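You operate a simulated robot arm through the tools that you are given. There is no shell and no other tool. Be economical: measure what you need, move in short steps, check, and stop when the job is done.

You are at the controls of a simulated robot arm. One attempt, no reset.

JOB
Put the white full spool from the brown bench on the top of the plait board and the pink full spool in the glenstro letter hole. Take the grey mug from the brown bench and put it on the long counter. Fetch the orange bag and set it in the nuretsu parcel hole. Stack the box marked "Q25" from the top of the big counter on top of the box labelled "L44". Take the brown dabber and leave it in the parcel well. Open the bronze drawer. The order is free. Set down upright: full spool, mug, brown dabber.

The check looks at the end state, three seconds after you hand in, the way a careful person would. Anything else that was tipped, shoved, dropped, spilled or broken makes it a failure.

ROBOT AND FRAMES
A 6-joint arm with a two-finger parallel gripper on a trunk, on a base that drives. Base frame: it is fixed to the floor where the robot stands at the start and does not move with it; the origin is under the middle of the robot, x ahead of it, y to its left, z up; the surface under the hand at the start is at about z = 0.8. Lengths are in m, angles in rad, forces in N, time in s.
Its first joint turns from -2.897 to 2.897 rad. Places, roughly: Glenstro letter hole (27x24 cm) [4.06, 3.44, 0.96]; Nuretsu parcel hole (27x24 cm) [4.06, 3.14, 1.24]; box [-1, 4.25, 0.75]; bronze drawer [-2.3, -7, 0.9]; brown dabber (4x4x6 cm) [-2.1, 4.1, 0.6]; full spool [0.75, 0, 0.75]; long counter [-3, -0.2, 0.8]; mug [1.5, 0, 0.75]; orange bag (10x6x5 cm) [0.7, 4.7, 0.8]; parcel well (19x25 cm) [-1.74, 4.3, 0.48]; top of the plait board [0.5, -0.6, 0.8]. Payload 3.91 kg.
Tool frame: the origin (TCP) lies between the finger pads and is the grasp point; the fingertips stand 0.03 m ahead of it; z points along the fingers, y is the line along which they close. The gripper opens to 0.11 m. The fingers are 0.02 m wide and 0.01 m thick; the gripper's body (0.048 by 0.112 m) begins 0.055 m behind the TCP.
Orientation is that of the tool frame in the base frame, as a unit quaternion [w, x, y, z]. With the fingers straight down and closing along the base's y, the tool's x points along the base's -x, its y along +y and its z along -z.

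CONTROLS
- The arm moves only by the tool play_rows. Its argument "motion" is a list of rows, each a list of 7 numbers: the gripper command, from -1 (fully open) to 1 (shut), values between in proportion, then the shift along the tool's x, y, z in m, then the turn, a rotation vector about the tool's x, y, z in rad. In form: [[gripper, tx, ty, tz, wx, wy, wz], ...]. A call has 1 to 8 rows; each row is the pose to reach, as a shift and turn from the pose commanded when the call began, along the tool's axes at that moment. A row lasts 0.2 s, in which the tool goes at most 0.05 m and 0.15 rad; a call with a longer step from one row to the next is refused whole, and so is a gripper value outside its range. A pose out of reach is approached as far as the arm can. The call stops where the force on the tool passes 40 N (or 10 N more than at its start, if that is more) or the arm is blocked; 0.2 s more then pass. The fingers move at their own pace (about 0.108 m/s each) and stop on an object; they squeeze with about 36 N. The grip force told is the motor's: it shows also when the fingers shut on nothing. Time passes only in rows, and 0.2 s behind the last, so rows that repeat a pose let the fingers close. It gives the time, the measured TCP pose, the force on the tool (base axes), the opening and the grip force at its end, in the units of the frame above (readings bear some noise), with the torque about the TCP (base axes, N m) and any sound that the robot's microphone picked up.
- Cameras (640 x 400 px; columns grow to the right, rows downward): "scene" is now at [0.5572, -0.3367, 1.2484]; the picture's right is [-0.00, -0.17, 0.99], its down [-0.53, 0.83, 0.14] and it looks along [-0.85, -0.53, -0.09] (base axes); focal length 214 px, centre (320, 200). "wrist" rides on the gripper at [0.072, 0.017, -0.103] in the tool frame; the picture's right is [-0.23, 0.97, 0.00], its down [-0.76, -0.18, -0.62] and it looks along [-0.61, -0.14, 0.78] (tool axes); focal length 222 px, centre (320, 200). There is no depth. A picture from a camera that has moved, and an enlarged one, comes with that camera's place and axes in the base frame and with its lens. The place of the scene camera against the robot may be out by one fixed shift of up to 0.018 m in any direction.
- get_image(camera): a new picture of that camera. No time passes.
- drive_base(legs): drives the robot by 1 to 6 legs, each [ahead, left, turn to the left] in m, m and rad, along the robot's own axes; the way and the turn of a leg run together, so that a leg with both is an arc; at most 1.5 m and 3.142 rad a leg. The arm and the cameras ride along, it lands a little off, and it stops where it bumps. It gives what a move gives.
- turn_head(pan, tilt): turns the head with the scene camera to pan (to the left, within 1.396 rad either way) and tilt (down, from -0.506 to 1.204), counted from straight ahead of the robot. It gives what a move gives.
- zoom(camera, box): a new picture of the part [left, top, right, bottom] of that camera's present view, enlarged. No time passes.
- finish_job(): hands the job in; it is judged then, once.

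Work in short steps. Places have to be worked out from the pictures, the camera data and where the tool is seen: move nearer, look again, correct. Check each grasp and each placing, and mend what went wrong. You have 196 turns and 162 pictures in all, those below and enlarged ones among them. Open the gripper and draw the arm clear of the work before you hand the job in, unless the task says otherwise; then end with one line.

The tools are called after "Call:" by a JSON object that holds its "name" and its "arguments". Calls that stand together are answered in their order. play_rows: Moves the arm, as the interface text tells. Its arguments: {"type":"object","properties":{"motion":{"type":"array","items":{"type":"array","items":{"type":"number"}}}},"required":["motion"]} The other tools are called the same way: drive_base (legs) drives the base; turn_head (pan, tilt) turns the head that bears the scene camera; get_image (camera) takes a picture; zoom (camera, box) takes an enlarged picture of a part of a camera's view; finish_job () hands the job in.

At the start:

```text
clock: 0.0
eef_pos: [0.5305, -0.2641, 1.1132]
ee_rot: [0.0, 0.0, 1.0, 0.0]
contact_force: [0.3, -0.6, 0.7]
moment: [0.03, 0.01, -0.03]
grip_width: 0.11
grasp_force: 0.0
robot x, y, heading: [-0.0018, 0.0018, -0.001]
head pan, tilt: [-1.4, 1.009]
```

scene: 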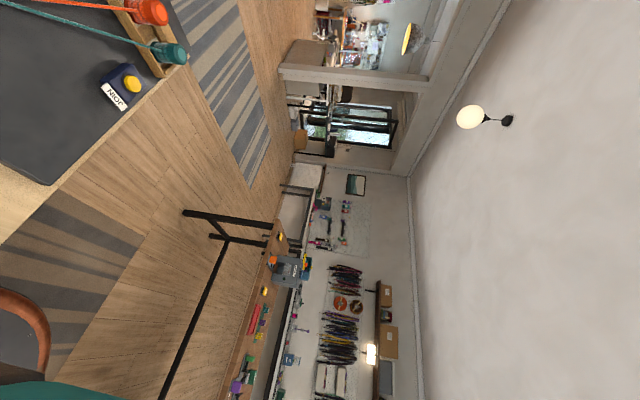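
wrist: 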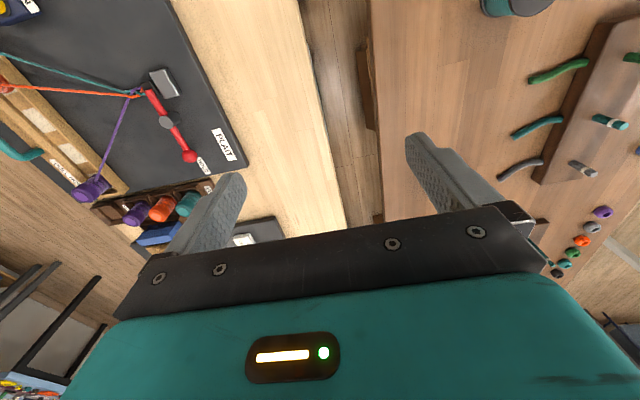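

I start by looking straight ahead at the bench with the head camera.

Call:
{"name": "turn_head", "arguments": {"pan": 0, "tilt": 0.6}}

Call:
{"name": "get_image", "arguments": {"camera": "scene"}}

```text
clock: 1.5
eef_pos: [0.5307, -0.2638, 1.1134]
ee_rot: [0.0, 0.0, 1.0, -0.001]
contact_force: [0.0, 0.8, -0.4]
moment: [0.05, -0.01, -0.07]
grip_width: 0.1098
grasp_force: 0.0
robot x, y, heading: [-0.0041, 0.0004, -0.002]
head pan, tilt: [0.0, 0.6]
```

```text
159 pictures are left
camera scene: at [0.5898, -0.2687, 1.1718], right [0.0, -1.0, 0.0], down [-0.83, 0.0, 0.56], along [-0.56, 0.0, -0.83], focal length 214 px, centre (320, 200)
```

scene: 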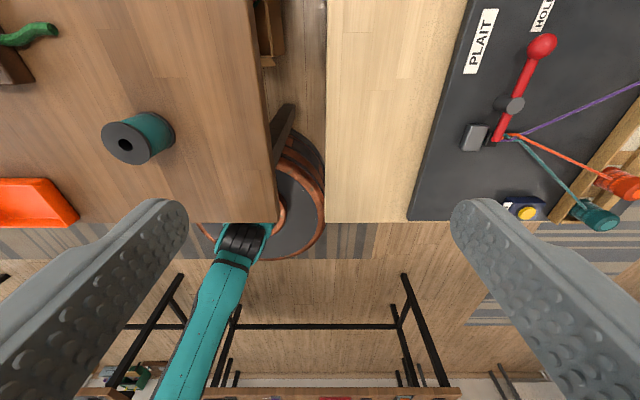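

The head camera evidently rides on the hand, looking along the tool axis. I'll look forward over both benches.

Call:
{"name": "turn_head", "arguments": {"pan": 0, "tilt": -0.35}}

Call:
{"name": "get_image", "arguments": {"camera": "scene"}}

```text
clock: 2.8
eef_pos: [0.5308, -0.2643, 1.1137]
ee_rot: [0.0, 0.0, 1.0, 0.0]
contact_force: [0.1, -0.3, 0.0]
moment: [0.04, 0.03, -0.03]
grip_width: 0.1099
grasp_force: 0.0
robot x, y, heading: [0.0017, 0.0025, 0.003]
head pan, tilt: [0.0, -0.351]
```

```text
158 pictures are left
camera scene: at [0.6744, -0.2686, 1.1842], right [0.0, -1.0, 0.0], down [-0.94, 0.0, -0.34], along [0.34, 0.0, -0.94], focal length 214 px, centre (320, 200)
```

scene: 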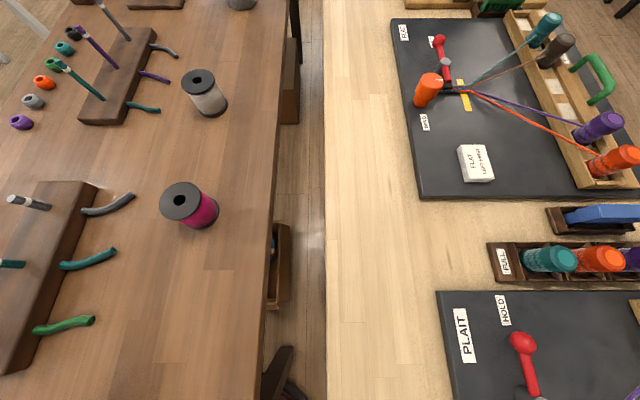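

Pink spool is near (0.80,-0.02), white near (1.08,0). Next, a look at the near plait board and the grid of details.

Call:
{"name": "turn_head", "arguments": {"pan": -0.6, "tilt": 0.1}}

Call:
{"name": "get_image", "arguments": {"camera": "scene"}}

Call:
{"name": "turn_head", "arguments": {"pan": 0.5, "tilt": -0.5}}

Call:
{"name": "get_image", "arguments": {"camera": "scene"}}

```text
clock: 3.8
eef_pos: [0.5316, -0.2646, 1.1139]
ee_rot: [0.001, -0.001, 1.0, 0.0]
contact_force: [-0.3, -0.3, 0.1]
moment: [-0.02, 0.0, 0.0]
grip_width: 0.1098
grasp_force: 0.1
robot x, y, heading: [0.0015, -0.0008, -0.003]
head pan, tilt: [-0.6, 0.099]
```

```text
157 pictures are left
camera scene: at [0.636, -0.3205, 1.1842], right [0.0, -0.83, 0.56], down [-1.0, 0.06, 0.08], along [-0.1, -0.56, -0.82], focal length 214 px, centre (320, 200)
```

scene: 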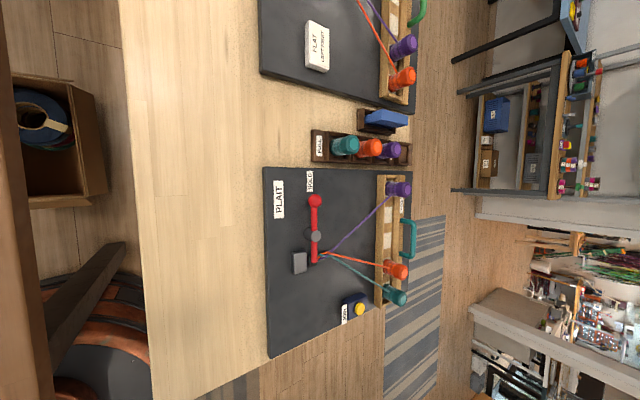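

```text
clock: 5.1
eef_pos: [0.5304, -0.2646, 1.1127]
ee_rot: [0.0, 0.001, 1.0, 0.0]
contact_force: [-0.1, 0.4, 0.0]
moment: [0.02, -0.01, 0.0]
grip_width: 0.1098
grasp_force: 0.1
robot x, y, heading: [-0.0019, 0.0022, -0.003]
head pan, tilt: [0.499, -0.499]
```

```text
156 pictures are left
camera scene: at [0.6851, -0.2366, 1.2013], right [0.0, -0.88, -0.48], down [-0.88, 0.23, -0.42], along [0.48, 0.42, -0.77], focal length 214 px, centre (320, 200)
```

scene: 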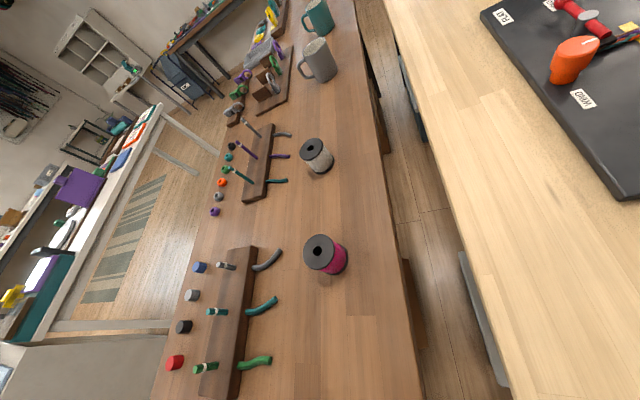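

White spool is beyond reach from here, so I'll back off and drive around to the brown bench's left side, facing it.

Call:
{"name": "drive_base", "arguments": {"legs": [[-0.25, 0, 0], [0, 0.9, 0], [1.2, 0, 0], [0, 0, -1.57]]}}

Call:
{"name": "turn_head", "arguments": {"pan": 0, "tilt": -0.3}}

Call:
{"name": "get_image", "arguments": {"camera": "scene"}}

Call:
{"name": "get_image", "arguments": {"camera": "wrist"}}

```text
clock: 20.7
eef_pos: [0.6868, 0.3745, 1.1133]
ee_rot: [0.0, 0.703, 0.711, 0.0]
contact_force: [-0.3, -0.5, 0.5]
moment: [0.01, -0.03, 0.01]
grip_width: 0.1101
grasp_force: 0.0
robot x, y, heading: [0.9414, 0.9054, -1.558]
head pan, tilt: [0.499, -0.499]
```

```text
clock: 21.6
eef_pos: [0.6863, 0.3736, 1.112]
ee_rot: [0.0, 0.703, 0.712, 0.001]
contact_force: [-0.2, -0.3, -1.2]
moment: [-0.04, -0.01, 0.02]
grip_width: 0.11
grasp_force: 0.1
robot x, y, heading: [0.9424, 0.9097, -1.559]
head pan, tilt: [0.0, -0.3]
```

```text
155 pictures are left
camera scene: at [0.693, 0.2343, 1.1816], right [-1.0, -0.01, 0.0], down [-0.01, 0.96, -0.3], along [0.0, -0.3, -0.96], focal length 214 px, centre (320, 200)
```

scene: 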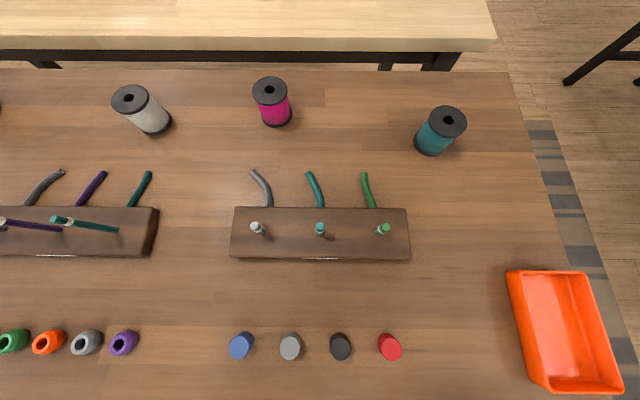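

```text
154 pictures are left
camera wrist: at [0.7032, 0.4471, 1.2165], right [0.98, -0.22, 0.0], down [-0.17, -0.76, 0.62], along [-0.13, -0.61, -0.78], focal length 222 px, centre (320, 200)
```

wrist: 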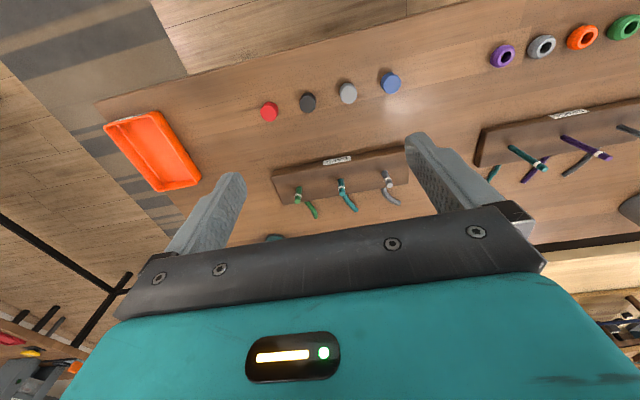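

The bench top works out near z≈0.81; white spool about (1.03,-0.04), pink about (0.78,-0.055). Moving the hand above the white spool.

Call:
{"name": "play_rows", "arguments": {"motion": [[-1, -0.0385, 0.0308, 0, 0, 0, 0], [-1, -0.077, 0.0616, 0, 0, 0, 0], [-1, -0.1155, 0.0924, 0, 0, 0, 0], [-1, -0.154, 0.1232, 0, 0, 0, 0], [-1, -0.1925, 0.154, 0, 0, 0, 0], [-1, -0.231, 0.1848, 0, 0, 0, 0], [-1, -0.2695, 0.2156, 0, 0, 0, 0], [-1, -0.308, 0.2464, 0, 0, 0, 0]]}}

Call:
{"name": "play_rows", "arguments": {"motion": [[-1, -0.0385, 0.0308, 0, 0, 0, 0], [-1, -0.077, 0.0616, 0, 0, 0, 0], [-1, -0.1, 0.0924, 0, 0, 0, 0], [-1, -0.1, 0.0924, 0.04, 0, 0, 0], [-1, -0.1, 0.0924, 0.08, 0, 0, 0]]}}

Call:
{"name": "turn_head", "arguments": {"pan": 0, "tilt": 0.5}}

Call:
{"name": "get_image", "arguments": {"camera": "scene"}}

```text
clock: 23.4
eef_pos: [0.9365, 0.0712, 1.1147]
ee_rot: [0.0, 0.703, 0.711, 0.0]
contact_force: [-0.5, 0.7, 0.3]
moment: [-0.05, 0.0, 0.01]
grip_width: 0.11
grasp_force: 0.0
robot x, y, heading: [0.9443, 0.9057, -1.558]
head pan, tilt: [0.0, -0.3]
```

```text
clock: 24.6
eef_pos: [1.0313, -0.0305, 1.0336]
ee_rot: [0.0, 0.703, 0.711, 0.0]
contact_force: [0.0, 0.2, 0.2]
moment: [0.02, 0.0, 0.0]
grip_width: 0.11
grasp_force: 0.0
robot x, y, heading: [0.9441, 0.9078, -1.559]
head pan, tilt: [0.0, -0.3]
```

```text
clock: 25.8
eef_pos: [1.031, -0.03, 1.0343]
ee_rot: [0.0, 0.703, 0.711, -0.001]
contact_force: [0.5, 0.3, -0.7]
moment: [-0.01, -0.01, -0.01]
grip_width: 0.1101
grasp_force: 0.1
robot x, y, heading: [0.9407, 0.9094, -1.562]
head pan, tilt: [0.0, 0.499]
```

```text
153 pictures are left
camera scene: at [1.036, -0.0984, 1.089], right [-1.0, -0.01, 0.0], down [-0.01, 0.88, 0.48], along [-0.01, 0.48, -0.88], focal length 214 px, centre (320, 200)
```

scene: 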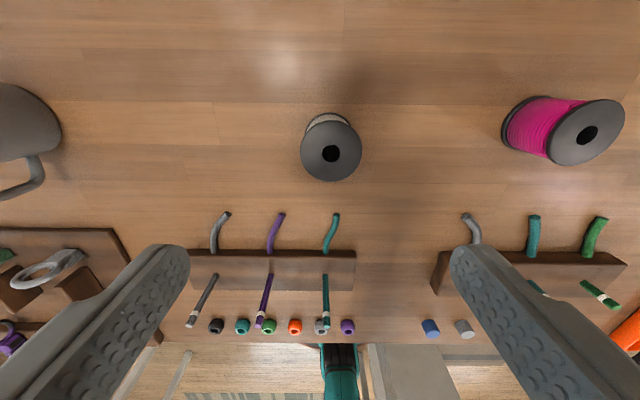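

Spool centre ≈ (1.024,-0.043), about 6.3 cm across. Descending over it.

Call:
{"name": "play_rows", "arguments": {"motion": [[-1, -0.013, -0.007, 0.03, 0, 0, 0], [-1, -0.013, -0.007, 0.07, 0, 0, 0], [-1, -0.013, -0.007, 0.11, 0, 0, 0], [-1, -0.013, -0.007, 0.15, 0, 0, 0], [-1, -0.013, -0.007, 0.18, 0, 0, 0]]}}

Call:
{"name": "get_image", "arguments": {"camera": "scene"}}

```text
clock: 27.0
eef_pos: [1.0235, -0.0425, 0.8542]
ee_rot: [0.001, 0.703, 0.712, 0.0]
contact_force: [-0.3, -1.0, 0.6]
moment: [-0.04, 0.0, -0.02]
grip_width: 0.11
grasp_force: 0.0
robot x, y, heading: [0.9441, 0.9111, -1.56]
head pan, tilt: [0.0, 0.499]
```

```text
152 pictures are left
camera scene: at [1.0287, -0.1111, 0.9092], right [-1.0, -0.01, 0.0], down [-0.01, 0.88, 0.48], along [-0.01, 0.48, -0.88], focal length 214 px, centre (320, 200)
```

scene: 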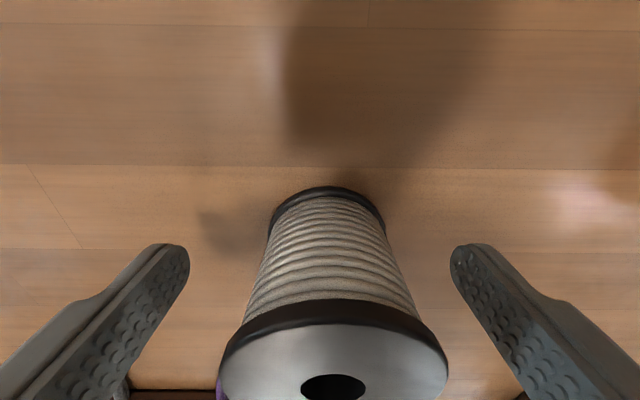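

Well straddled. Closing and lifting slightly.

Call:
{"name": "play_rows", "arguments": {"motion": [[1, 0, 0, 0, 0, 0, 0], [1, 0, 0, 0, 0, 0, 0], [1, 0, 0, 0, 0, 0, 0], [1, 0, 0, -0.04, 0, 0, 0], [1, 0, 0, -0.09, 0, 0, 0], [1, 0, 0, -0.14, 0, 0, 0], [1, 0, 0, -0.19, 0, 0, 0], [1, 0, 0, -0.24, 0, 0, 0]]}}

Call:
{"name": "get_image", "arguments": {"camera": "scene"}}

```text
clock: 28.8
eef_pos: [1.025, -0.0422, 1.0912]
ee_rot: [0.0, 0.703, 0.711, 0.0]
contact_force: [0.6, -0.7, -1.6]
moment: [0.02, 0.03, -0.01]
grip_width: 0.0605
grasp_force: 36.2
robot x, y, heading: [0.9451, 0.9043, -1.558]
head pan, tilt: [0.0, 0.499]
```

```text
151 pictures are left
camera scene: at [1.0296, -0.1113, 1.1481], right [-1.0, -0.01, 0.0], down [-0.01, 0.88, 0.48], along [-0.01, 0.48, -0.88], focal length 214 px, centre (320, 200)
```

scene: 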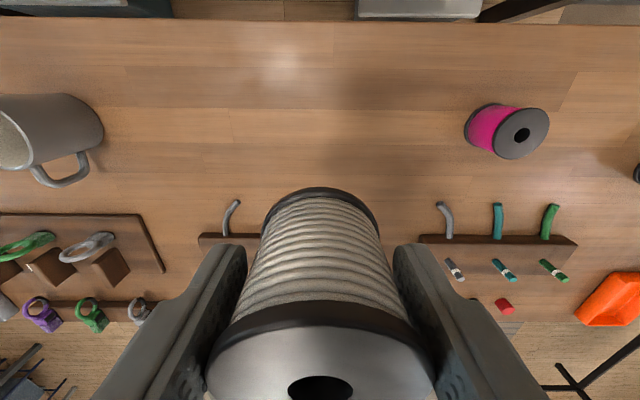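

Held upright. Retracting the arm, then driving back to the front of the plait board.

Call:
{"name": "play_rows", "arguments": {"motion": [[1, 0.045, 0, 0, 0, 0, 0], [1, 0.09, 0, 0, 0, 0, 0], [1, 0.135, 0, 0, 0, 0, 0], [1, 0.18, 0, 0, 0, 0, 0], [1, 0.225, 0, 0, 0, 0, 0], [1, 0.27, 0, 0, 0, 0, 0], [1, 0.315, 0, 0, 0, 0, 0], [1, 0.36, 0, 0, 0, 0, 0]]}}

Call:
{"name": "drive_base", "arguments": {"legs": [[0, -1.2, 0], [0, 0, 1.558], [0, -1.25, 0], [0.22, 0, 0]]}}

Call:
{"name": "turn_head", "arguments": {"pan": -0.8, "tilt": 0.4}}

Call:
{"name": "get_image", "arguments": {"camera": "scene"}}

```text
clock: 30.6
eef_pos: [1.0201, 0.3155, 1.092]
ee_rot: [-0.001, 0.703, 0.712, 0.0]
contact_force: [0.3, -0.5, -1.6]
moment: [0.07, 0.02, 0.02]
grip_width: 0.0609
grasp_force: 36.1
robot x, y, heading: [0.9416, 0.9077, -1.561]
head pan, tilt: [0.0, 0.499]
```

```text
clock: 47.6
eef_pos: [0.5534, -0.2957, 1.0933]
ee_rot: [0.0, 0.006, 1.0, 0.0]
contact_force: [0.4, 0.3, -0.5]
moment: [0.01, 0.0, 0.02]
grip_width: 0.0606
grasp_force: 36.2
robot x, y, heading: [-0.0379, -0.3585, -0.011]
head pan, tilt: [0.0, 0.499]
```

```text
clock: 48.8
eef_pos: [0.5522, -0.2973, 1.0932]
ee_rot: [0.0, 0.006, 1.0, 0.0]
contact_force: [0.1, 0.6, -0.7]
moment: [0.01, -0.01, 0.01]
grip_width: 0.0605
grasp_force: 36.2
robot x, y, heading: [-0.0392, -0.361, -0.01]
head pan, tilt: [-0.799, 0.4]
```

```text
150 pictures are left
camera scene: at [0.6301, -0.3685, 1.1749], right [-0.01, -0.7, 0.72], down [-0.92, 0.29, 0.27], along [-0.4, -0.66, -0.64], focal length 214 px, centre (320, 200)
```

scene: 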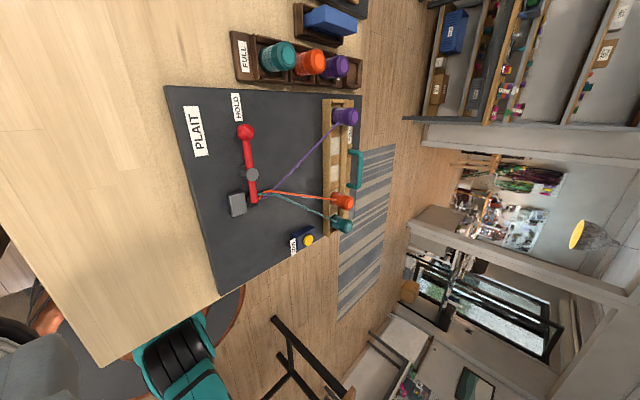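

Free board corner is around (0.36,-0.525), clear of the clamp, threads and JOIN button. Moving the spool above it.

Call:
{"name": "play_rows", "arguments": {"motion": [[1, 0.027, -0.0329, 0, 0, 0, 0], [1, 0.054, -0.0657, 0, 0, 0, 0], [1, 0.081, -0.0986, 0, 0, 0, 0], [1, 0.108, -0.1314, 0, 0, 0, 0], [1, 0.135, -0.1643, 0, 0, 0, 0], [1, 0.162, -0.1971, 0, 0, 0, 0], [1, 0.189, -0.23, 0, 0, 0, 0], [1, 0.189, -0.23, 0.04, 0, 0, 0]]}}

Call:
{"name": "play_rows", "arguments": {"motion": [[1, 0, 0, 0.04, 0, 0, 0], [1, 0, 0, 0.08, 0, 0, 0], [1, 0, 0, 0.11, 0, 0, 0]]}}

Call:
{"name": "turn_head", "arguments": {"pan": 0, "tilt": 0.5}}

Call:
{"name": "get_image", "arguments": {"camera": "scene"}}

Call:
{"name": "get_image", "arguments": {"camera": "wrist"}}

```text
clock: 50.5
eef_pos: [0.361, -0.5259, 1.0529]
ee_rot: [0.001, 0.006, 1.0, 0.0]
contact_force: [-0.9, 0.0, -1.1]
moment: [0.01, -0.04, 0.0]
grip_width: 0.0604
grasp_force: 35.4
robot x, y, heading: [-0.0397, -0.3613, -0.005]
head pan, tilt: [-0.799, 0.4]
```

```text
clock: 51.4
eef_pos: [0.3611, -0.5239, 0.9429]
ee_rot: [0.0, 0.006, 1.0, 0.0]
contact_force: [0.2, -0.5, -0.1]
moment: [0.0, -0.02, 0.0]
grip_width: 0.0609
grasp_force: 35.7
robot x, y, heading: [-0.0402, -0.36, -0.011]
head pan, tilt: [-0.799, 0.4]
```

```text
clock: 52.5
eef_pos: [0.3619, -0.5248, 0.9433]
ee_rot: [0.0, 0.006, 1.0, 0.0]
contact_force: [0.2, 0.0, -1.1]
moment: [0.02, -0.04, -0.02]
grip_width: 0.0607
grasp_force: 36.1
robot x, y, heading: [-0.0399, -0.3621, -0.006]
head pan, tilt: [0.0, 0.499]
```

```text
149 pictures are left
camera scene: at [0.4296, -0.5302, 0.9993], right [-0.01, -1.0, 0.0], down [-0.88, 0.01, 0.48], along [-0.48, 0.01, -0.88], focal length 214 px, centre (320, 200)
```

scene: 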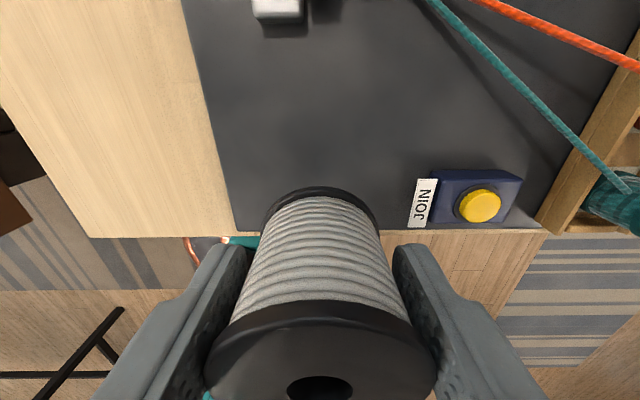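

```text
148 pictures are left
camera wrist: at [0.2892, -0.5069, 1.0466], right [0.24, 0.97, 0.0], down [0.76, -0.19, 0.62], along [0.61, -0.15, -0.78], focal length 222 px, centre (320, 200)
```

wrist: 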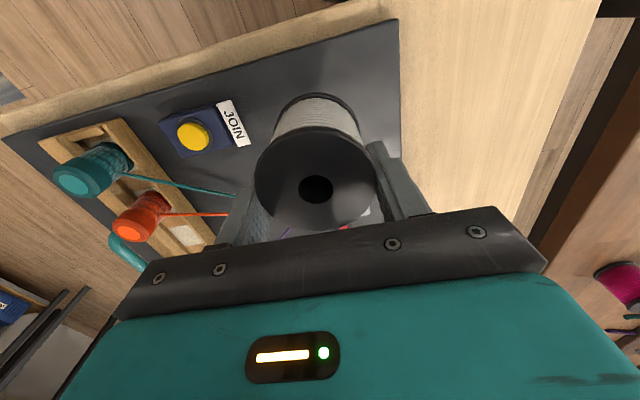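

Alignment is good. Lowering in small steps toward contact.

Call:
{"name": "play_rows", "arguments": {"motion": [[1, 0, 0, 0.03, 0, 0, 0], [1, 0, 0, 0.05, 0, 0, 0], [1, 0, 0, 0.06, 0, 0, 0]]}}

Call:
{"name": "get_image", "arguments": {"camera": "scene"}}

```text
clock: 53.3
eef_pos: [0.361, -0.5249, 0.8831]
ee_rot: [0.0, 0.006, 1.0, 0.0]
contact_force: [-0.5, -0.7, -0.3]
moment: [-0.01, -0.01, 0.01]
grip_width: 0.0607
grasp_force: 36.1
robot x, y, heading: [-0.0393, -0.3603, -0.01]
head pan, tilt: [0.0, 0.499]
```

```text
147 pictures are left
camera scene: at [0.43, -0.5299, 0.9385], right [-0.01, -1.0, 0.0], down [-0.88, 0.01, 0.48], along [-0.48, 0.01, -0.88], focal length 214 px, centre (320, 200)
```

scene: 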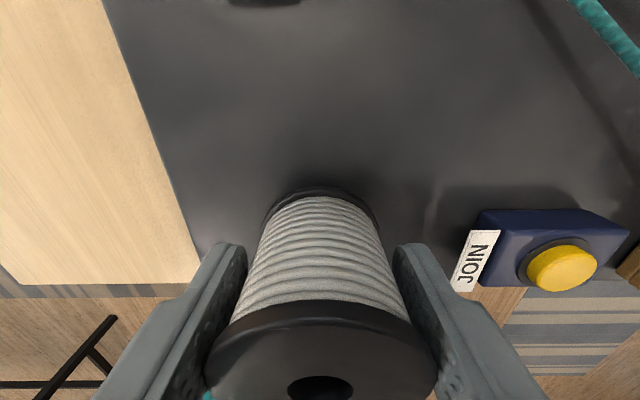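

Call:
{"name": "play_rows", "arguments": {"motion": [[1, 0, 0, 0.004, 0, 0, 0], [1, 0, 0, 0.008, 0, 0, 0]]}}

Call:
{"name": "play_rows", "arguments": {"motion": [[1, 0, 0, 0.003, 0, 0, 0], [1, 0, 0, 0.006, 0, 0, 0]]}}

```text
clock: 53.9
eef_pos: [0.361, -0.5245, 0.874]
ee_rot: [0.0, 0.007, 1.0, 0.0]
contact_force: [0.3, 0.8, -0.4]
moment: [0.0, 0.0, 0.01]
grip_width: 0.0603
grasp_force: 36.3
robot x, y, heading: [-0.0396, -0.3591, -0.013]
head pan, tilt: [0.0, 0.499]
```

```text
clock: 54.5
eef_pos: [0.3619, -0.5244, 0.8695]
ee_rot: [0.002, 0.007, 1.0, -0.001]
contact_force: [-2.2, 3.4, 34.8]
moment: [0.43, 0.46, 0.24]
grip_width: 0.0605
grasp_force: 36.4
robot x, y, heading: [-0.0379, -0.3549, -0.012]
head pan, tilt: [0.0, 0.499]
```

Contact at TCP z≈0.870. Easing up slightly, opening partly and lifting away.

Call:
{"name": "play_rows", "arguments": {"motion": [[1, 0, 0, -0.003, 0, 0, 0], [0, 0, 0, -0.003, 0, 0, 0], [-0.5, 0, 0, -0.003, 0, 0, 0], [-0.6, 0, 0, -0.003, 0, 0, 0], [-0.6, 0, 0, -0.05, 0, 0, 0], [-0.6, 0, 0, -0.1, 0, 0, 0], [-0.6, 0, 0, -0.15, 0, 0, 0], [-1, 0, 0, -0.2, 0, 0, 0]]}}

Call:
{"name": "get_image", "arguments": {"camera": "scene"}}

```text
clock: 56.3
eef_pos: [0.3628, -0.5241, 1.0695]
ee_rot: [0.001, 0.006, 1.0, 0.001]
contact_force: [0.4, 0.5, 0.0]
moment: [0.0, 0.01, 0.03]
grip_width: 0.1098
grasp_force: 0.1
robot x, y, heading: [-0.0372, -0.3582, -0.009]
head pan, tilt: [0.0, 0.499]
```

```text
146 pictures are left
camera scene: at [0.4298, -0.5299, 1.1242], right [-0.01, -1.0, 0.0], down [-0.88, 0.01, 0.48], along [-0.48, 0.01, -0.88], focal length 214 px, centre (320, 200)
```

scene: 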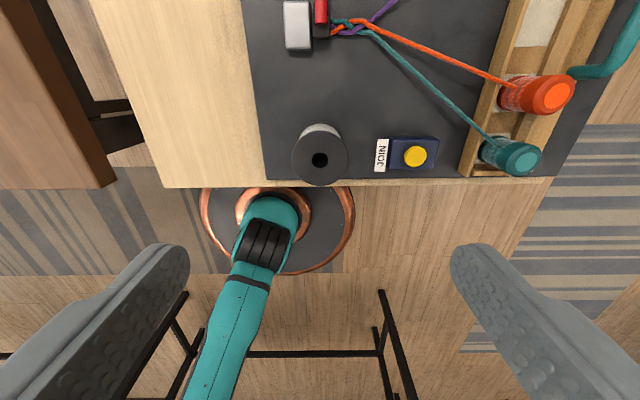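

White spool stands on the plait board. Now over to the pink spool, which is reachable from here.

Call:
{"name": "play_rows", "arguments": {"motion": [[-1, -0.0316, 0.0368, 0, 0, 0, 0], [-1, -0.0632, 0.0737, 0, 0, 0, 0], [-1, -0.0948, 0.1105, 0, 0, 0, 0], [-1, -0.1265, 0.1474, 0, 0, 0, 0], [-1, -0.158, 0.184, 0, 0, 0, 0], [-1, -0.19, 0.221, 0, 0, 0, 0], [-1, -0.221, 0.258, 0, 0, 0, 0], [-1, -0.253, 0.295, 0, 0, 0, 0]]}}

Call:
{"name": "play_rows", "arguments": {"motion": [[-1, -0.0316, 0.0368, 0, 0, 0, 0], [-1, -0.0632, 0.0737, 0, 0, 0, 0], [-1, -0.0948, 0.1105, 0, 0, 0, 0], [-1, -0.1265, 0.1474, 0, 0, 0, 0], [-1, -0.158, 0.184, 0, 0, 0, 0]]}}

Call:
{"name": "get_image", "arguments": {"camera": "scene"}}

```text
clock: 58.1
eef_pos: [0.6176, -0.2342, 1.0687]
ee_rot: [0.0, 0.006, 1.0, -0.001]
contact_force: [-0.3, -0.4, 0.8]
moment: [0.02, -0.03, 0.0]
grip_width: 0.11
grasp_force: 0.1
robot x, y, heading: [-0.0411, -0.3588, -0.014]
head pan, tilt: [0.0, 0.499]
```

```text
clock: 59.3
eef_pos: [0.7777, -0.0506, 1.0697]
ee_rot: [0.0, 0.005, 1.0, 0.0]
contact_force: [-0.4, -0.3, 1.3]
moment: [0.03, -0.07, -0.02]
grip_width: 0.11
grasp_force: 0.2
robot x, y, heading: [-0.0408, -0.3618, -0.009]
head pan, tilt: [0.0, 0.499]
```

```text
145 pictures are left
camera scene: at [0.8462, -0.0559, 1.1258], right [-0.01, -1.0, 0.0], down [-0.88, 0.01, 0.48], along [-0.48, 0.01, -0.88], focal length 214 px, centre (320, 200)
```

scene: 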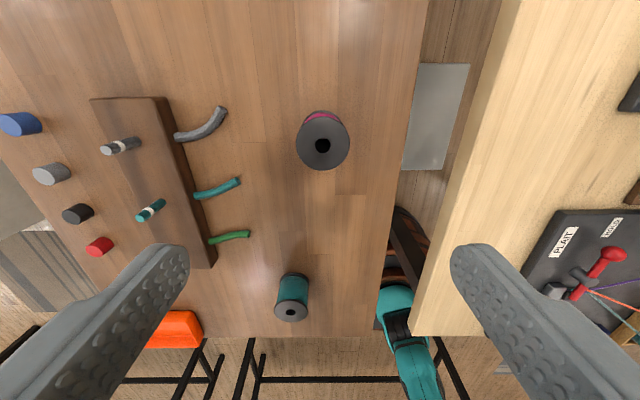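

Pink centre ≈ (0.788,-0.059). Before choosing the grasp direction I want to see the pigeonholes from here.

Call:
{"name": "turn_head", "arguments": {"pan": 1.35, "tilt": -0.5}}

Call:
{"name": "get_image", "arguments": {"camera": "scene"}}

```text
clock: 60.8
eef_pos: [0.777, -0.0502, 1.0694]
ee_rot: [0.0, 0.006, 1.0, 0.0]
contact_force: [-0.2, -1.2, 0.0]
moment: [0.03, 0.0, -0.01]
grip_width: 0.1102
grasp_force: 0.0
robot x, y, heading: [-0.0382, -0.3611, -0.012]
head pan, tilt: [1.349, -0.499]
```

```text
144 pictures are left
camera scene: at [0.9331, 0.0087, 1.2005], right [0.0, -0.22, -0.98], down [-0.87, 0.48, -0.11], along [0.49, 0.85, -0.19], focal length 214 px, centre (320, 200)
```

scene: 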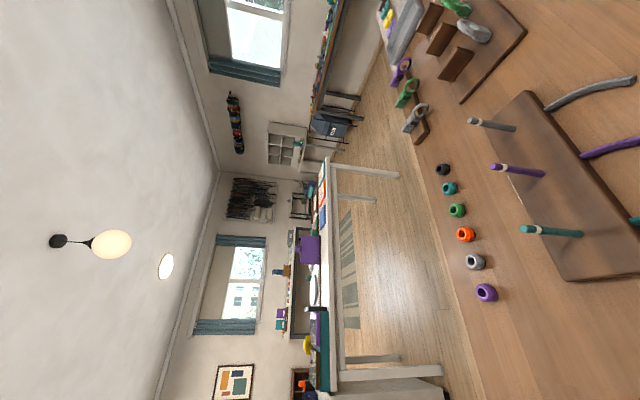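

Call:
{"name": "zoom", "arguments": {"camera": "scene", "box": [250, 110, 350, 172]}}

```text
6.40 times, centred on (300, 141) of scene
camera zoom: at [0.9331, 0.0087, 1.2005], right [0.0, -0.22, -0.98], down [-0.87, 0.48, -0.11], along [0.49, 0.85, -0.19], focal length 1373 px, centre (448, 578)
```

zoom: 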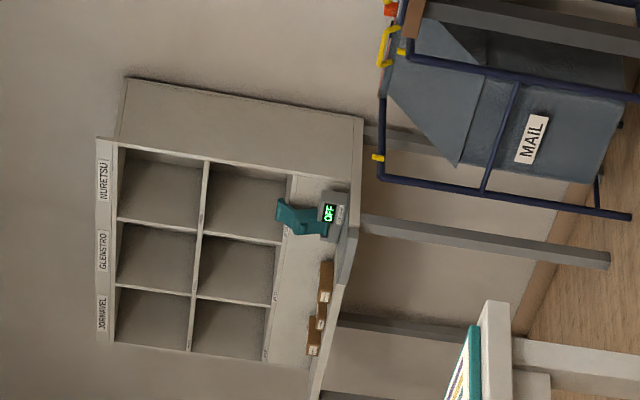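

The pigeonholes face -x with open fronts; Glenstro lower row, Nuretsu upper row at the right. A 45° forward-pitched grasp will let me insert items upright, so I pitch the hand 45° above the pink spool.

Call:
{"name": "play_rows", "arguments": {"motion": [[-1, 0, -0.004, 0.01, 0, -0.131, 0], [-1, 0, -0.008, 0.02, 0, -0.262, 0], [-1, 0, -0.008, 0.03, 0, -0.393, 0], [-1, 0, -0.008, 0.04, 0, -0.524, 0], [-1, 0, -0.008, 0.05, 0, -0.655, 0], [-1, 0, -0.008, 0.06, 0, -0.785, 0]]}}

Call:
{"name": "turn_head", "arguments": {"pan": 0, "tilt": 0.3}}

Call:
{"name": "get_image", "arguments": {"camera": "scene"}}

```text
clock: 62.2
eef_pos: [0.7779, -0.0579, 1.0083]
ee_rot: [0.382, 0.006, 0.924, -0.003]
contact_force: [0.1, -0.4, -1.1]
moment: [0.0, -0.02, 0.03]
grip_width: 0.1101
grasp_force: 0.0
robot x, y, heading: [-0.0398, -0.3574, -0.012]
head pan, tilt: [1.349, -0.499]
```

```text
clock: 63.7
eef_pos: [0.7788, -0.0569, 1.0093]
ee_rot: [0.382, 0.006, 0.924, -0.003]
contact_force: [0.0, 0.6, 0.1]
moment: [0.03, -0.02, 0.01]
grip_width: 0.1101
grasp_force: 0.0
robot x, y, heading: [-0.0421, -0.3579, -0.014]
head pan, tilt: [0.0, 0.3]
```

```text
142 pictures are left
camera scene: at [0.8151, -0.063, 1.1092], right [-0.01, -1.0, 0.0], down [-0.88, 0.01, -0.47], along [0.47, 0.0, -0.88], focal length 214 px, centre (320, 200)
```

scene: 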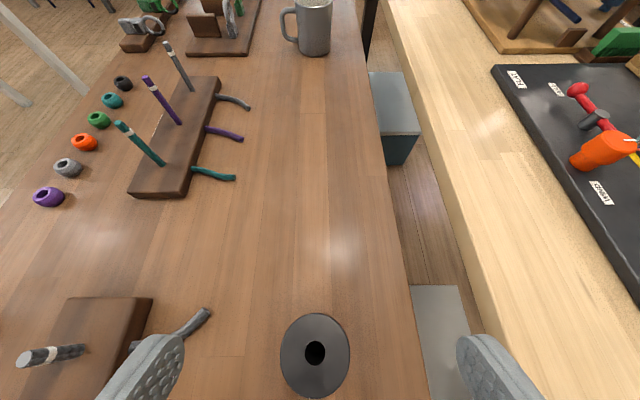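

Aligned in x and y; descending straight down by 16 cm (tool x and z equally).

Call:
{"name": "play_rows", "arguments": {"motion": [[-1, 0.03, 0, 0.03, 0, 0, 0], [-1, 0.06, 0, 0.06, 0, 0, 0], [-1, 0.09, 0, 0.09, 0, 0, 0], [-1, 0.114, 0, 0.114, 0, 0, 0]]}}

Call:
{"name": "get_image", "arguments": {"camera": "scene"}}

Call:
{"name": "get_image", "arguments": {"camera": "wrist"}}

```text
clock: 64.7
eef_pos: [0.7768, -0.0594, 0.8469]
ee_rot: [0.382, 0.006, 0.924, -0.003]
contact_force: [-0.4, -0.6, -0.2]
moment: [0.01, -0.03, -0.01]
grip_width: 0.1102
grasp_force: 0.1
robot x, y, heading: [-0.0371, -0.3617, -0.011]
head pan, tilt: [0.0, 0.3]
```

```text
141 pictures are left
camera scene: at [0.8141, -0.0636, 0.9485], right [-0.01, -1.0, 0.0], down [-0.88, 0.01, -0.47], along [0.47, -0.01, -0.88], focal length 214 px, centre (320, 200)
```

scene: 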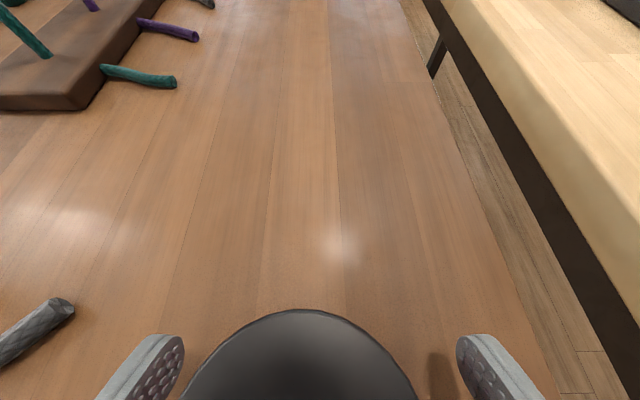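

```text
140 pictures are left
camera wrist: at [0.6535, -0.0401, 0.8692], right [0.17, 0.97, 0.16], down [0.1, -0.18, 0.98], along [0.98, -0.15, -0.12], focal length 222 px, centre (320, 200)
```

wrist: 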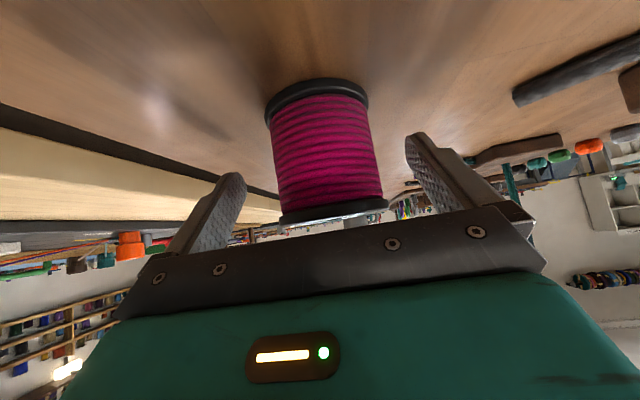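

Spool centre is slightly below and ahead of the TCP. Advancing 1.2 cm along the tool, then closing and lifting.

Call:
{"name": "play_rows", "arguments": {"motion": [[-1, 0.003, 0, 0.012, 0, 0, 0], [1, 0.003, 0, 0.012, 0, 0, 0], [1, 0.003, 0, 0.012, 0, 0, 0], [1, 0.003, 0, 0.012, 0, 0, 0], [1, -0.027, 0, -0.018, 0, 0, 0], [1, -0.057, 0, -0.048, 0, 0, 0], [1, -0.087, 0, -0.078, 0, 0, 0]]}}

Call:
{"name": "get_image", "arguments": {"camera": "wrist"}}

```text
clock: 66.3
eef_pos: [0.7838, -0.0574, 0.9628]
ee_rot: [0.382, 0.005, 0.924, -0.003]
contact_force: [-0.4, -0.3, -1.4]
moment: [-0.02, -0.08, -0.03]
grip_width: 0.0607
grasp_force: 36.2
robot x, y, heading: [-0.0419, -0.3605, -0.013]
head pan, tilt: [0.0, 0.3]
```

```text
139 pictures are left
camera wrist: at [0.6601, -0.0397, 0.9852], right [0.17, 0.97, 0.16], down [0.1, -0.18, 0.98], along [0.98, -0.15, -0.12], focal length 222 px, centre (320, 200)
```

wrist: 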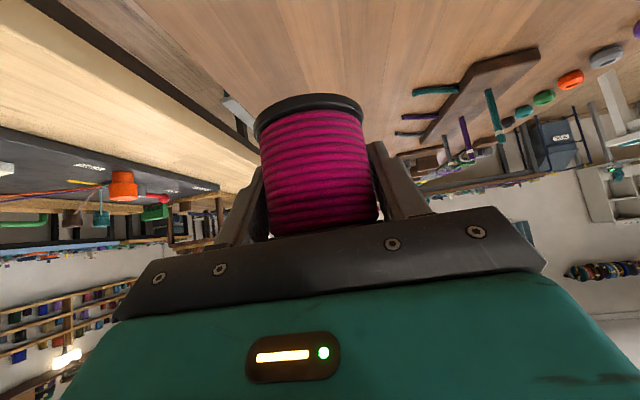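

Pink spool held upright. Retracting and raising, then driving around the bench end into the aisle.

Call:
{"name": "play_rows", "arguments": {"motion": [[1, 0.018, 0, -0.042, 0, 0, 0], [1, 0.036, 0, -0.084, 0, 0, 0], [1, 0.054, 0, -0.126, 0, 0, 0], [1, 0.072, 0, -0.168, 0, 0, 0], [1, 0.09, 0, -0.21, 0, 0, 0], [1, 0.106, 0, -0.248, 0, 0, 0]]}}

Call:
{"name": "drive_base", "arguments": {"legs": [[-0.3, 0, 0], [0, 1.38, 0], [1.2, 0, 0], [1.0, 0, 0]]}}

Call:
{"name": "turn_head", "arguments": {"pan": 0.3, "tilt": -0.5}}

Call:
{"name": "get_image", "arguments": {"camera": "scene"}}

```text
clock: 67.7
eef_pos: [0.5346, -0.0541, 1.0647]
ee_rot: [0.383, 0.005, 0.924, -0.002]
contact_force: [0.5, 0.9, -1.6]
moment: [0.0, 0.06, -0.05]
grip_width: 0.0604
grasp_force: 36.5
robot x, y, heading: [-0.0421, -0.3585, -0.014]
head pan, tilt: [0.0, 0.3]
```

```text
clock: 86.6
eef_pos: [2.4483, 1.2879, 1.063]
ee_rot: [0.383, 0.008, 0.924, -0.004]
contact_force: [-0.7, -1.1, -1.7]
moment: [0.04, 0.0, 0.0]
grip_width: 0.0605
grasp_force: 36.2
robot x, y, heading: [1.8733, 0.987, -0.022]
head pan, tilt: [0.0, 0.3]
```

```text
clock: 87.8
eef_pos: [2.4478, 1.2871, 1.0638]
ee_rot: [0.383, 0.008, 0.924, -0.004]
contact_force: [0.8, 0.1, -1.0]
moment: [0.04, 0.02, -0.03]
grip_width: 0.0605
grasp_force: 35.7
robot x, y, heading: [1.8735, 0.9822, -0.017]
head pan, tilt: [0.3, -0.499]
```

```text
138 pictures are left
camera scene: at [2.5127, 1.301, 1.2332], right [0.19, -0.96, -0.21], down [-0.3, 0.15, -0.94], along [0.94, 0.24, -0.26], focal length 214 px, centre (320, 200)
```

scene: 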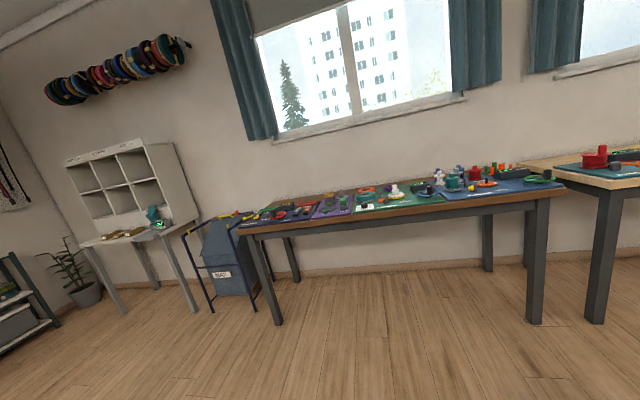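

Clear floor ahead; the sorter table front is at x≈3.8. Driving to about (2.9,3.25) facing it.

Call:
{"name": "drive_base", "arguments": {"legs": [[1.0, 0, 0], [0, 1.2, 0], [0, 1.05, 0.02]]}}

Call:
{"name": "turn_head", "arguments": {"pan": 0.0, "tilt": -0.4}}

Call:
{"name": "get_image", "arguments": {"camera": "scene"}}

```text
clock: 103.7
eef_pos: [3.4962, 3.5376, 1.0638]
ee_rot: [0.382, 0.005, 0.924, -0.002]
contact_force: [-0.6, -0.9, -1.3]
moment: [-0.02, 0.02, 0.02]
grip_width: 0.0604
grasp_force: 35.8
robot x, y, heading: [2.9243, 3.23, -0.009]
head pan, tilt: [0.3, -0.499]
```

```text
clock: 104.5
eef_pos: [3.4971, 3.5363, 1.0646]
ee_rot: [0.383, 0.005, 0.924, -0.002]
contact_force: [0.5, -0.5, -0.7]
moment: [0.04, 0.01, -0.01]
grip_width: 0.0606
grasp_force: 36.0
robot x, y, heading: [2.9214, 3.2332, -0.01]
head pan, tilt: [0.0, -0.4]
```

```text
137 pictures are left
camera scene: at [3.5622, 3.531, 1.222], right [-0.01, -1.0, 0.0], down [-0.38, 0.0, -0.93], along [0.93, -0.01, -0.38], focal length 214 px, centre (320, 200)
```

scene: 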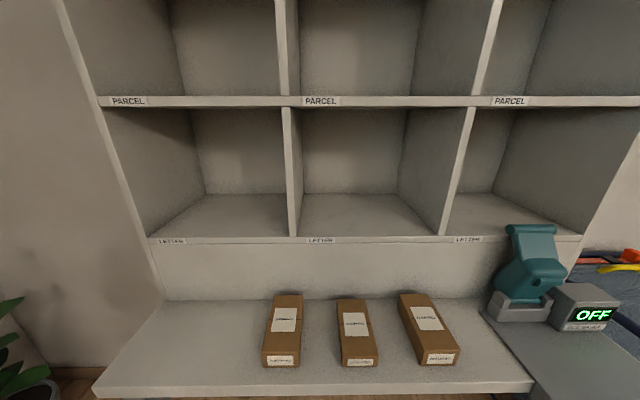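

Middle column lower hole is Glenstro: sill at x≈3.93, z≈0.99, centre y≈3.43. Driving a bit closer so the hand lines up, and folding the head back.

Call:
{"name": "turn_head", "arguments": {"pan": 0.0, "tilt": 0.0}}

Call:
{"name": "drive_base", "arguments": {"legs": [[0.22, -0.105, 0.008]]}}

Call:
{"name": "get_image", "arguments": {"camera": "scene"}}

```text
clock: 105.4
eef_pos: [3.4967, 3.5364, 1.0637]
ee_rot: [0.383, 0.005, 0.924, -0.002]
contact_force: [0.8, -0.4, -0.7]
moment: [-0.02, 0.02, 0.0]
grip_width: 0.0605
grasp_force: 36.7
robot x, y, heading: [2.9236, 3.2315, -0.011]
head pan, tilt: [0.0, 0.0]
```

```text
clock: 107.2
eef_pos: [3.7094, 3.4359, 1.0632]
ee_rot: [0.383, 0.0, 0.924, 0.001]
contact_force: [-0.1, 0.4, -1.0]
moment: [0.0, 0.03, -0.02]
grip_width: 0.0605
grasp_force: 35.9
robot x, y, heading: [3.1372, 3.1251, -0.004]
head pan, tilt: [0.0, 0.0]
```

```text
136 pictures are left
camera scene: at [3.7631, 3.4312, 1.1867], right [0.0, -1.0, 0.0], down [-0.71, 0.0, -0.71], along [0.71, 0.0, -0.71], focal length 214 px, centre (320, 200)
```

scene: 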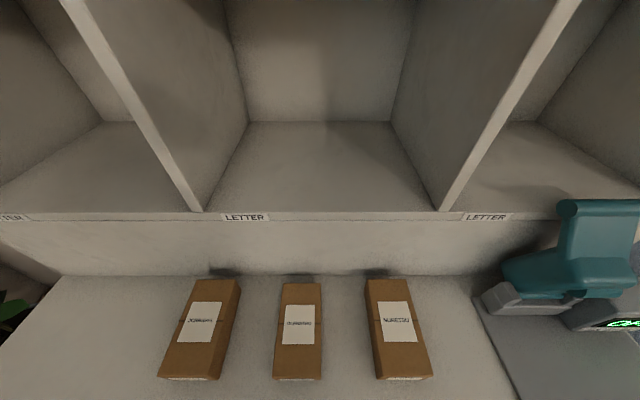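

Sill confirmed at x≈3.934, z≈0.99, hole centre y≈3.431. Fold head to 0.6 and move the spool in horizontally, slightly raised.

Call:
{"name": "turn_head", "arguments": {"pan": 0.0, "tilt": 0.6}}

Call:
{"name": "play_rows", "arguments": {"motion": [[1, -0.036, -0.001, 0.02, 0, 0, 0], [1, -0.068, -0.002, 0.052, 0, 0, 0], [1, -0.1, -0.003, 0.084, 0, 0, 0], [1, -0.132, -0.004, 0.116, 0, 0, 0]]}}

Call:
{"name": "get_image", "arguments": {"camera": "scene"}}

Call:
{"name": "get_image", "arguments": {"camera": "wrist"}}

```text
clock: 108.2
eef_pos: [3.7085, 3.4363, 1.0639]
ee_rot: [0.383, 0.0, 0.924, 0.0]
contact_force: [-0.7, 0.4, -0.7]
moment: [0.01, -0.03, 0.0]
grip_width: 0.0605
grasp_force: 35.8
robot x, y, heading: [3.133, 3.1269, -0.005]
head pan, tilt: [0.0, 0.6]
```

```text
clock: 109.2
eef_pos: [3.883, 3.4325, 1.0765]
ee_rot: [0.384, 0.0, 0.923, -0.001]
contact_force: [-0.6, 0.7, 0.3]
moment: [0.03, 0.02, 0.01]
grip_width: 0.0606
grasp_force: 35.7
robot x, y, heading: [3.1367, 3.1262, -0.001]
head pan, tilt: [0.0, 0.6]
```

```text
135 pictures are left
camera scene: at [3.8976, 3.4274, 1.1609], right [0.0, -1.0, 0.0], down [-0.98, 0.0, -0.19], along [0.19, 0.0, -0.98], focal length 214 px, centre (320, 200)
```

scene: 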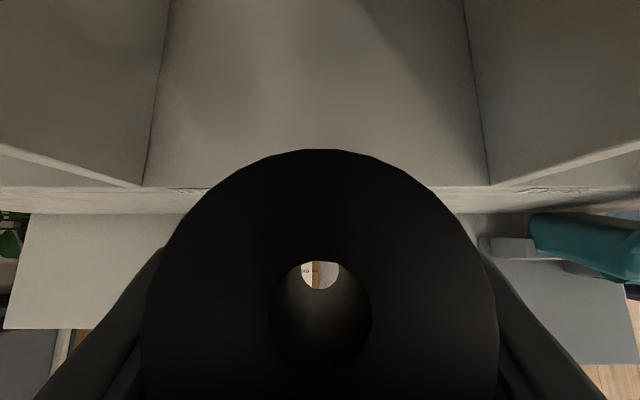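

```text
134 pictures are left
camera wrist: at [3.7598, 3.449, 1.0974], right [0.16, 0.97, 0.16], down [0.1, -0.18, 0.98], along [0.98, -0.14, -0.12], focal length 222 px, centre (320, 200)
```

wrist: 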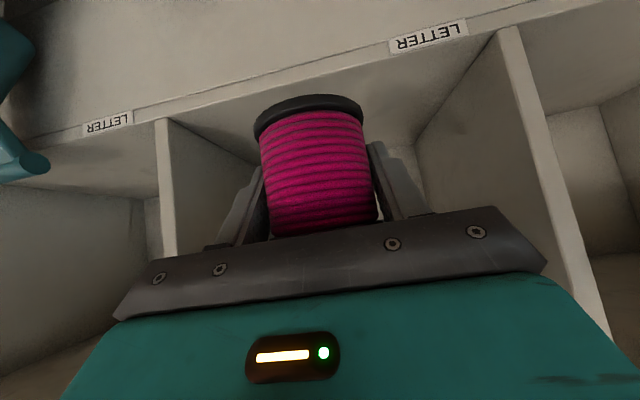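

Clear of the sill by a few cm. Continuing forward to x≈4.02.

Call:
{"name": "play_rows", "arguments": {"motion": [[1, -0.032, 0, 0.032, 0, 0, 0], [1, -0.064, 0, 0.064, 0, 0, 0], [1, -0.096, 0, 0.096, 0, 0, 0], [1, -0.089, 0, 0.103, 0, 0, 0]]}}

Call:
{"name": "get_image", "arguments": {"camera": "wrist"}}

```text
clock: 109.9
eef_pos: [3.981, 3.4333, 1.0694]
ee_rot: [0.378, 0.0, 0.926, -0.001]
contact_force: [-13.1, -1.4, -11.5]
moment: [0.34, -2.38, -0.07]
grip_width: 0.0603
grasp_force: 36.3
robot x, y, heading: [3.1393, 3.1253, 0.004]
head pan, tilt: [0.0, 0.6]
stopped in row 3: the force on the tool passed its limit at 274 N (the readings are from after the stop); the commanded pose is now the measured one
```

```text
133 pictures are left
camera wrist: at [3.8566, 3.451, 1.0924], right [0.16, 0.97, 0.16], down [0.11, -0.17, 0.98], along [0.98, -0.14, -0.13], focal length 222 px, centre (320, 200)
```

wrist: 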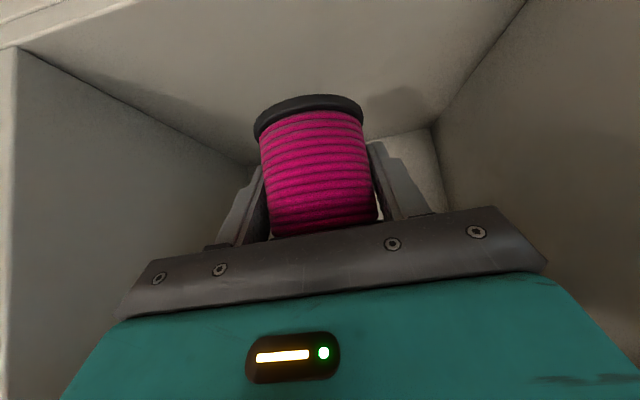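

Something on the hand (likely the palm top against the upper shelf edge) touched. I'll back off 1 cm, lower 4 cm, then check.

Call:
{"name": "play_rows", "arguments": {"motion": [[1, 0.007, 0, -0.007, 0, -0.005, 0], [1, 0.021, 0, 0.007, 0, -0.011, 0], [1, 0.032, 0, 0.018, 0, -0.011, 0]]}}

Call:
{"name": "get_image", "arguments": {"camera": "scene"}}

```text
clock: 110.7
eef_pos: [3.9714, 3.433, 1.0349]
ee_rot: [0.384, 0.0, 0.923, 0.0]
contact_force: [0.5, 0.1, -0.7]
moment: [0.03, 0.0, 0.02]
grip_width: 0.0603
grasp_force: 35.9
robot x, y, heading: [3.1365, 3.1235, -0.002]
head pan, tilt: [0.0, 0.6]
```

```text
132 pictures are left
camera scene: at [3.9849, 3.429, 1.1202], right [0.0, -1.0, 0.0], down [-0.98, 0.0, -0.19], along [0.19, 0.0, -0.98], focal length 214 px, centre (320, 200)
```

scene: 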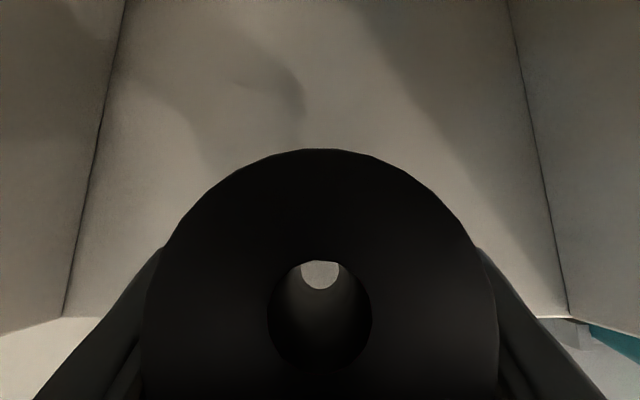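

No contact now and the sill hasn't moved. Forward 3 cm, then gently down.

Call:
{"name": "play_rows", "arguments": {"motion": [[1, -0.011, 0, 0.011, 0, 0, 0], [1, -0.021, 0, 0.021, 0, 0, 0]]}}

Call:
{"name": "play_rows", "arguments": {"motion": [[1, 0.003, 0, 0.003, 0, 0, 0], [1, 0.006, 0, 0.006, 0, 0, 0]]}}

```text
clock: 111.3
eef_pos: [3.9998, 3.4334, 1.0353]
ee_rot: [0.384, 0.0, 0.923, -0.001]
contact_force: [-1.0, 0.7, -0.8]
moment: [0.01, 0.01, -0.01]
grip_width: 0.0605
grasp_force: 35.8
robot x, y, heading: [3.1385, 3.1294, -0.001]
head pan, tilt: [0.0, 0.6]
```

```text
clock: 111.9
eef_pos: [4.001, 3.4335, 1.0261]
ee_rot: [0.383, 0.0, 0.924, -0.001]
contact_force: [0.2, 0.0, -1.0]
moment: [0.0, 0.01, 0.01]
grip_width: 0.0602
grasp_force: 36.3
robot x, y, heading: [3.1394, 3.126, -0.003]
head pan, tilt: [0.0, 0.6]
```

Call:
{"name": "play_rows", "arguments": {"motion": [[1, 0.003, 0, 0.003, 0, 0, 0], [1, 0.006, 0, 0.006, 0, 0, 0]]}}

Call:
{"name": "get_image", "arguments": {"camera": "wrist"}}

```text
clock: 112.5
eef_pos: [4.0011, 3.4338, 1.0191]
ee_rot: [0.383, 0.0, 0.924, -0.001]
contact_force: [-0.4, -0.3, -2.2]
moment: [0.01, 0.0, 0.02]
grip_width: 0.0603
grasp_force: 35.6
robot x, y, heading: [3.1389, 3.1269, 0.0]
head pan, tilt: [0.0, 0.6]
```

```text
131 pictures are left
camera wrist: at [3.8767, 3.4502, 1.0399], right [0.16, 0.97, 0.16], down [0.1, -0.18, 0.98], along [0.98, -0.14, -0.12], focal length 222 px, centre (320, 200)
```

wrist: 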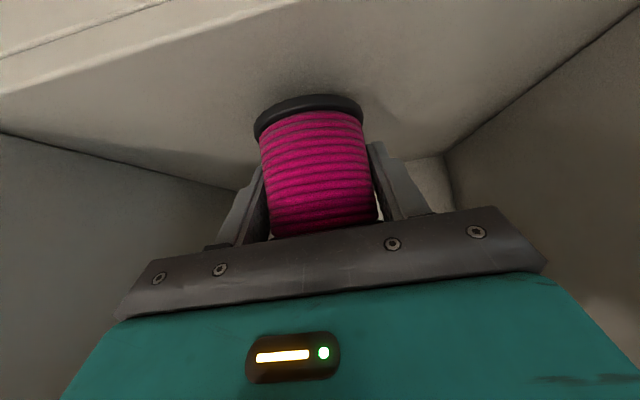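

Still free of contact; continuing down in 1 cm steps.

Call:
{"name": "play_rows", "arguments": {"motion": [[1, 0.003, 0, 0.003, 0, 0, 0], [1, 0.006, 0, 0.006, 0, 0, 0]]}}

Call:
{"name": "play_rows", "arguments": {"motion": [[1, 0.003, 0, 0.003, 0, 0, 0], [1, 0.006, 0, 0.006, 0, 0, 0]]}}

```text
clock: 113.1
eef_pos: [4.0004, 3.4336, 1.0094]
ee_rot: [0.384, 0.0, 0.924, -0.002]
contact_force: [0.1, -0.4, -2.1]
moment: [-0.04, -0.04, 0.03]
grip_width: 0.0604
grasp_force: 36.5
robot x, y, heading: [3.1391, 3.1254, -0.001]
head pan, tilt: [0.0, 0.6]
```

```text
clock: 113.7
eef_pos: [3.9997, 3.4327, 1.0058]
ee_rot: [0.387, -0.001, 0.922, 0.001]
contact_force: [2.0, 5.5, 36.4]
moment: [0.27, -0.06, -0.11]
grip_width: 0.0604
grasp_force: 35.9
robot x, y, heading: [3.1404, 3.1289, -0.002]
head pan, tilt: [0.0, 0.6]
```

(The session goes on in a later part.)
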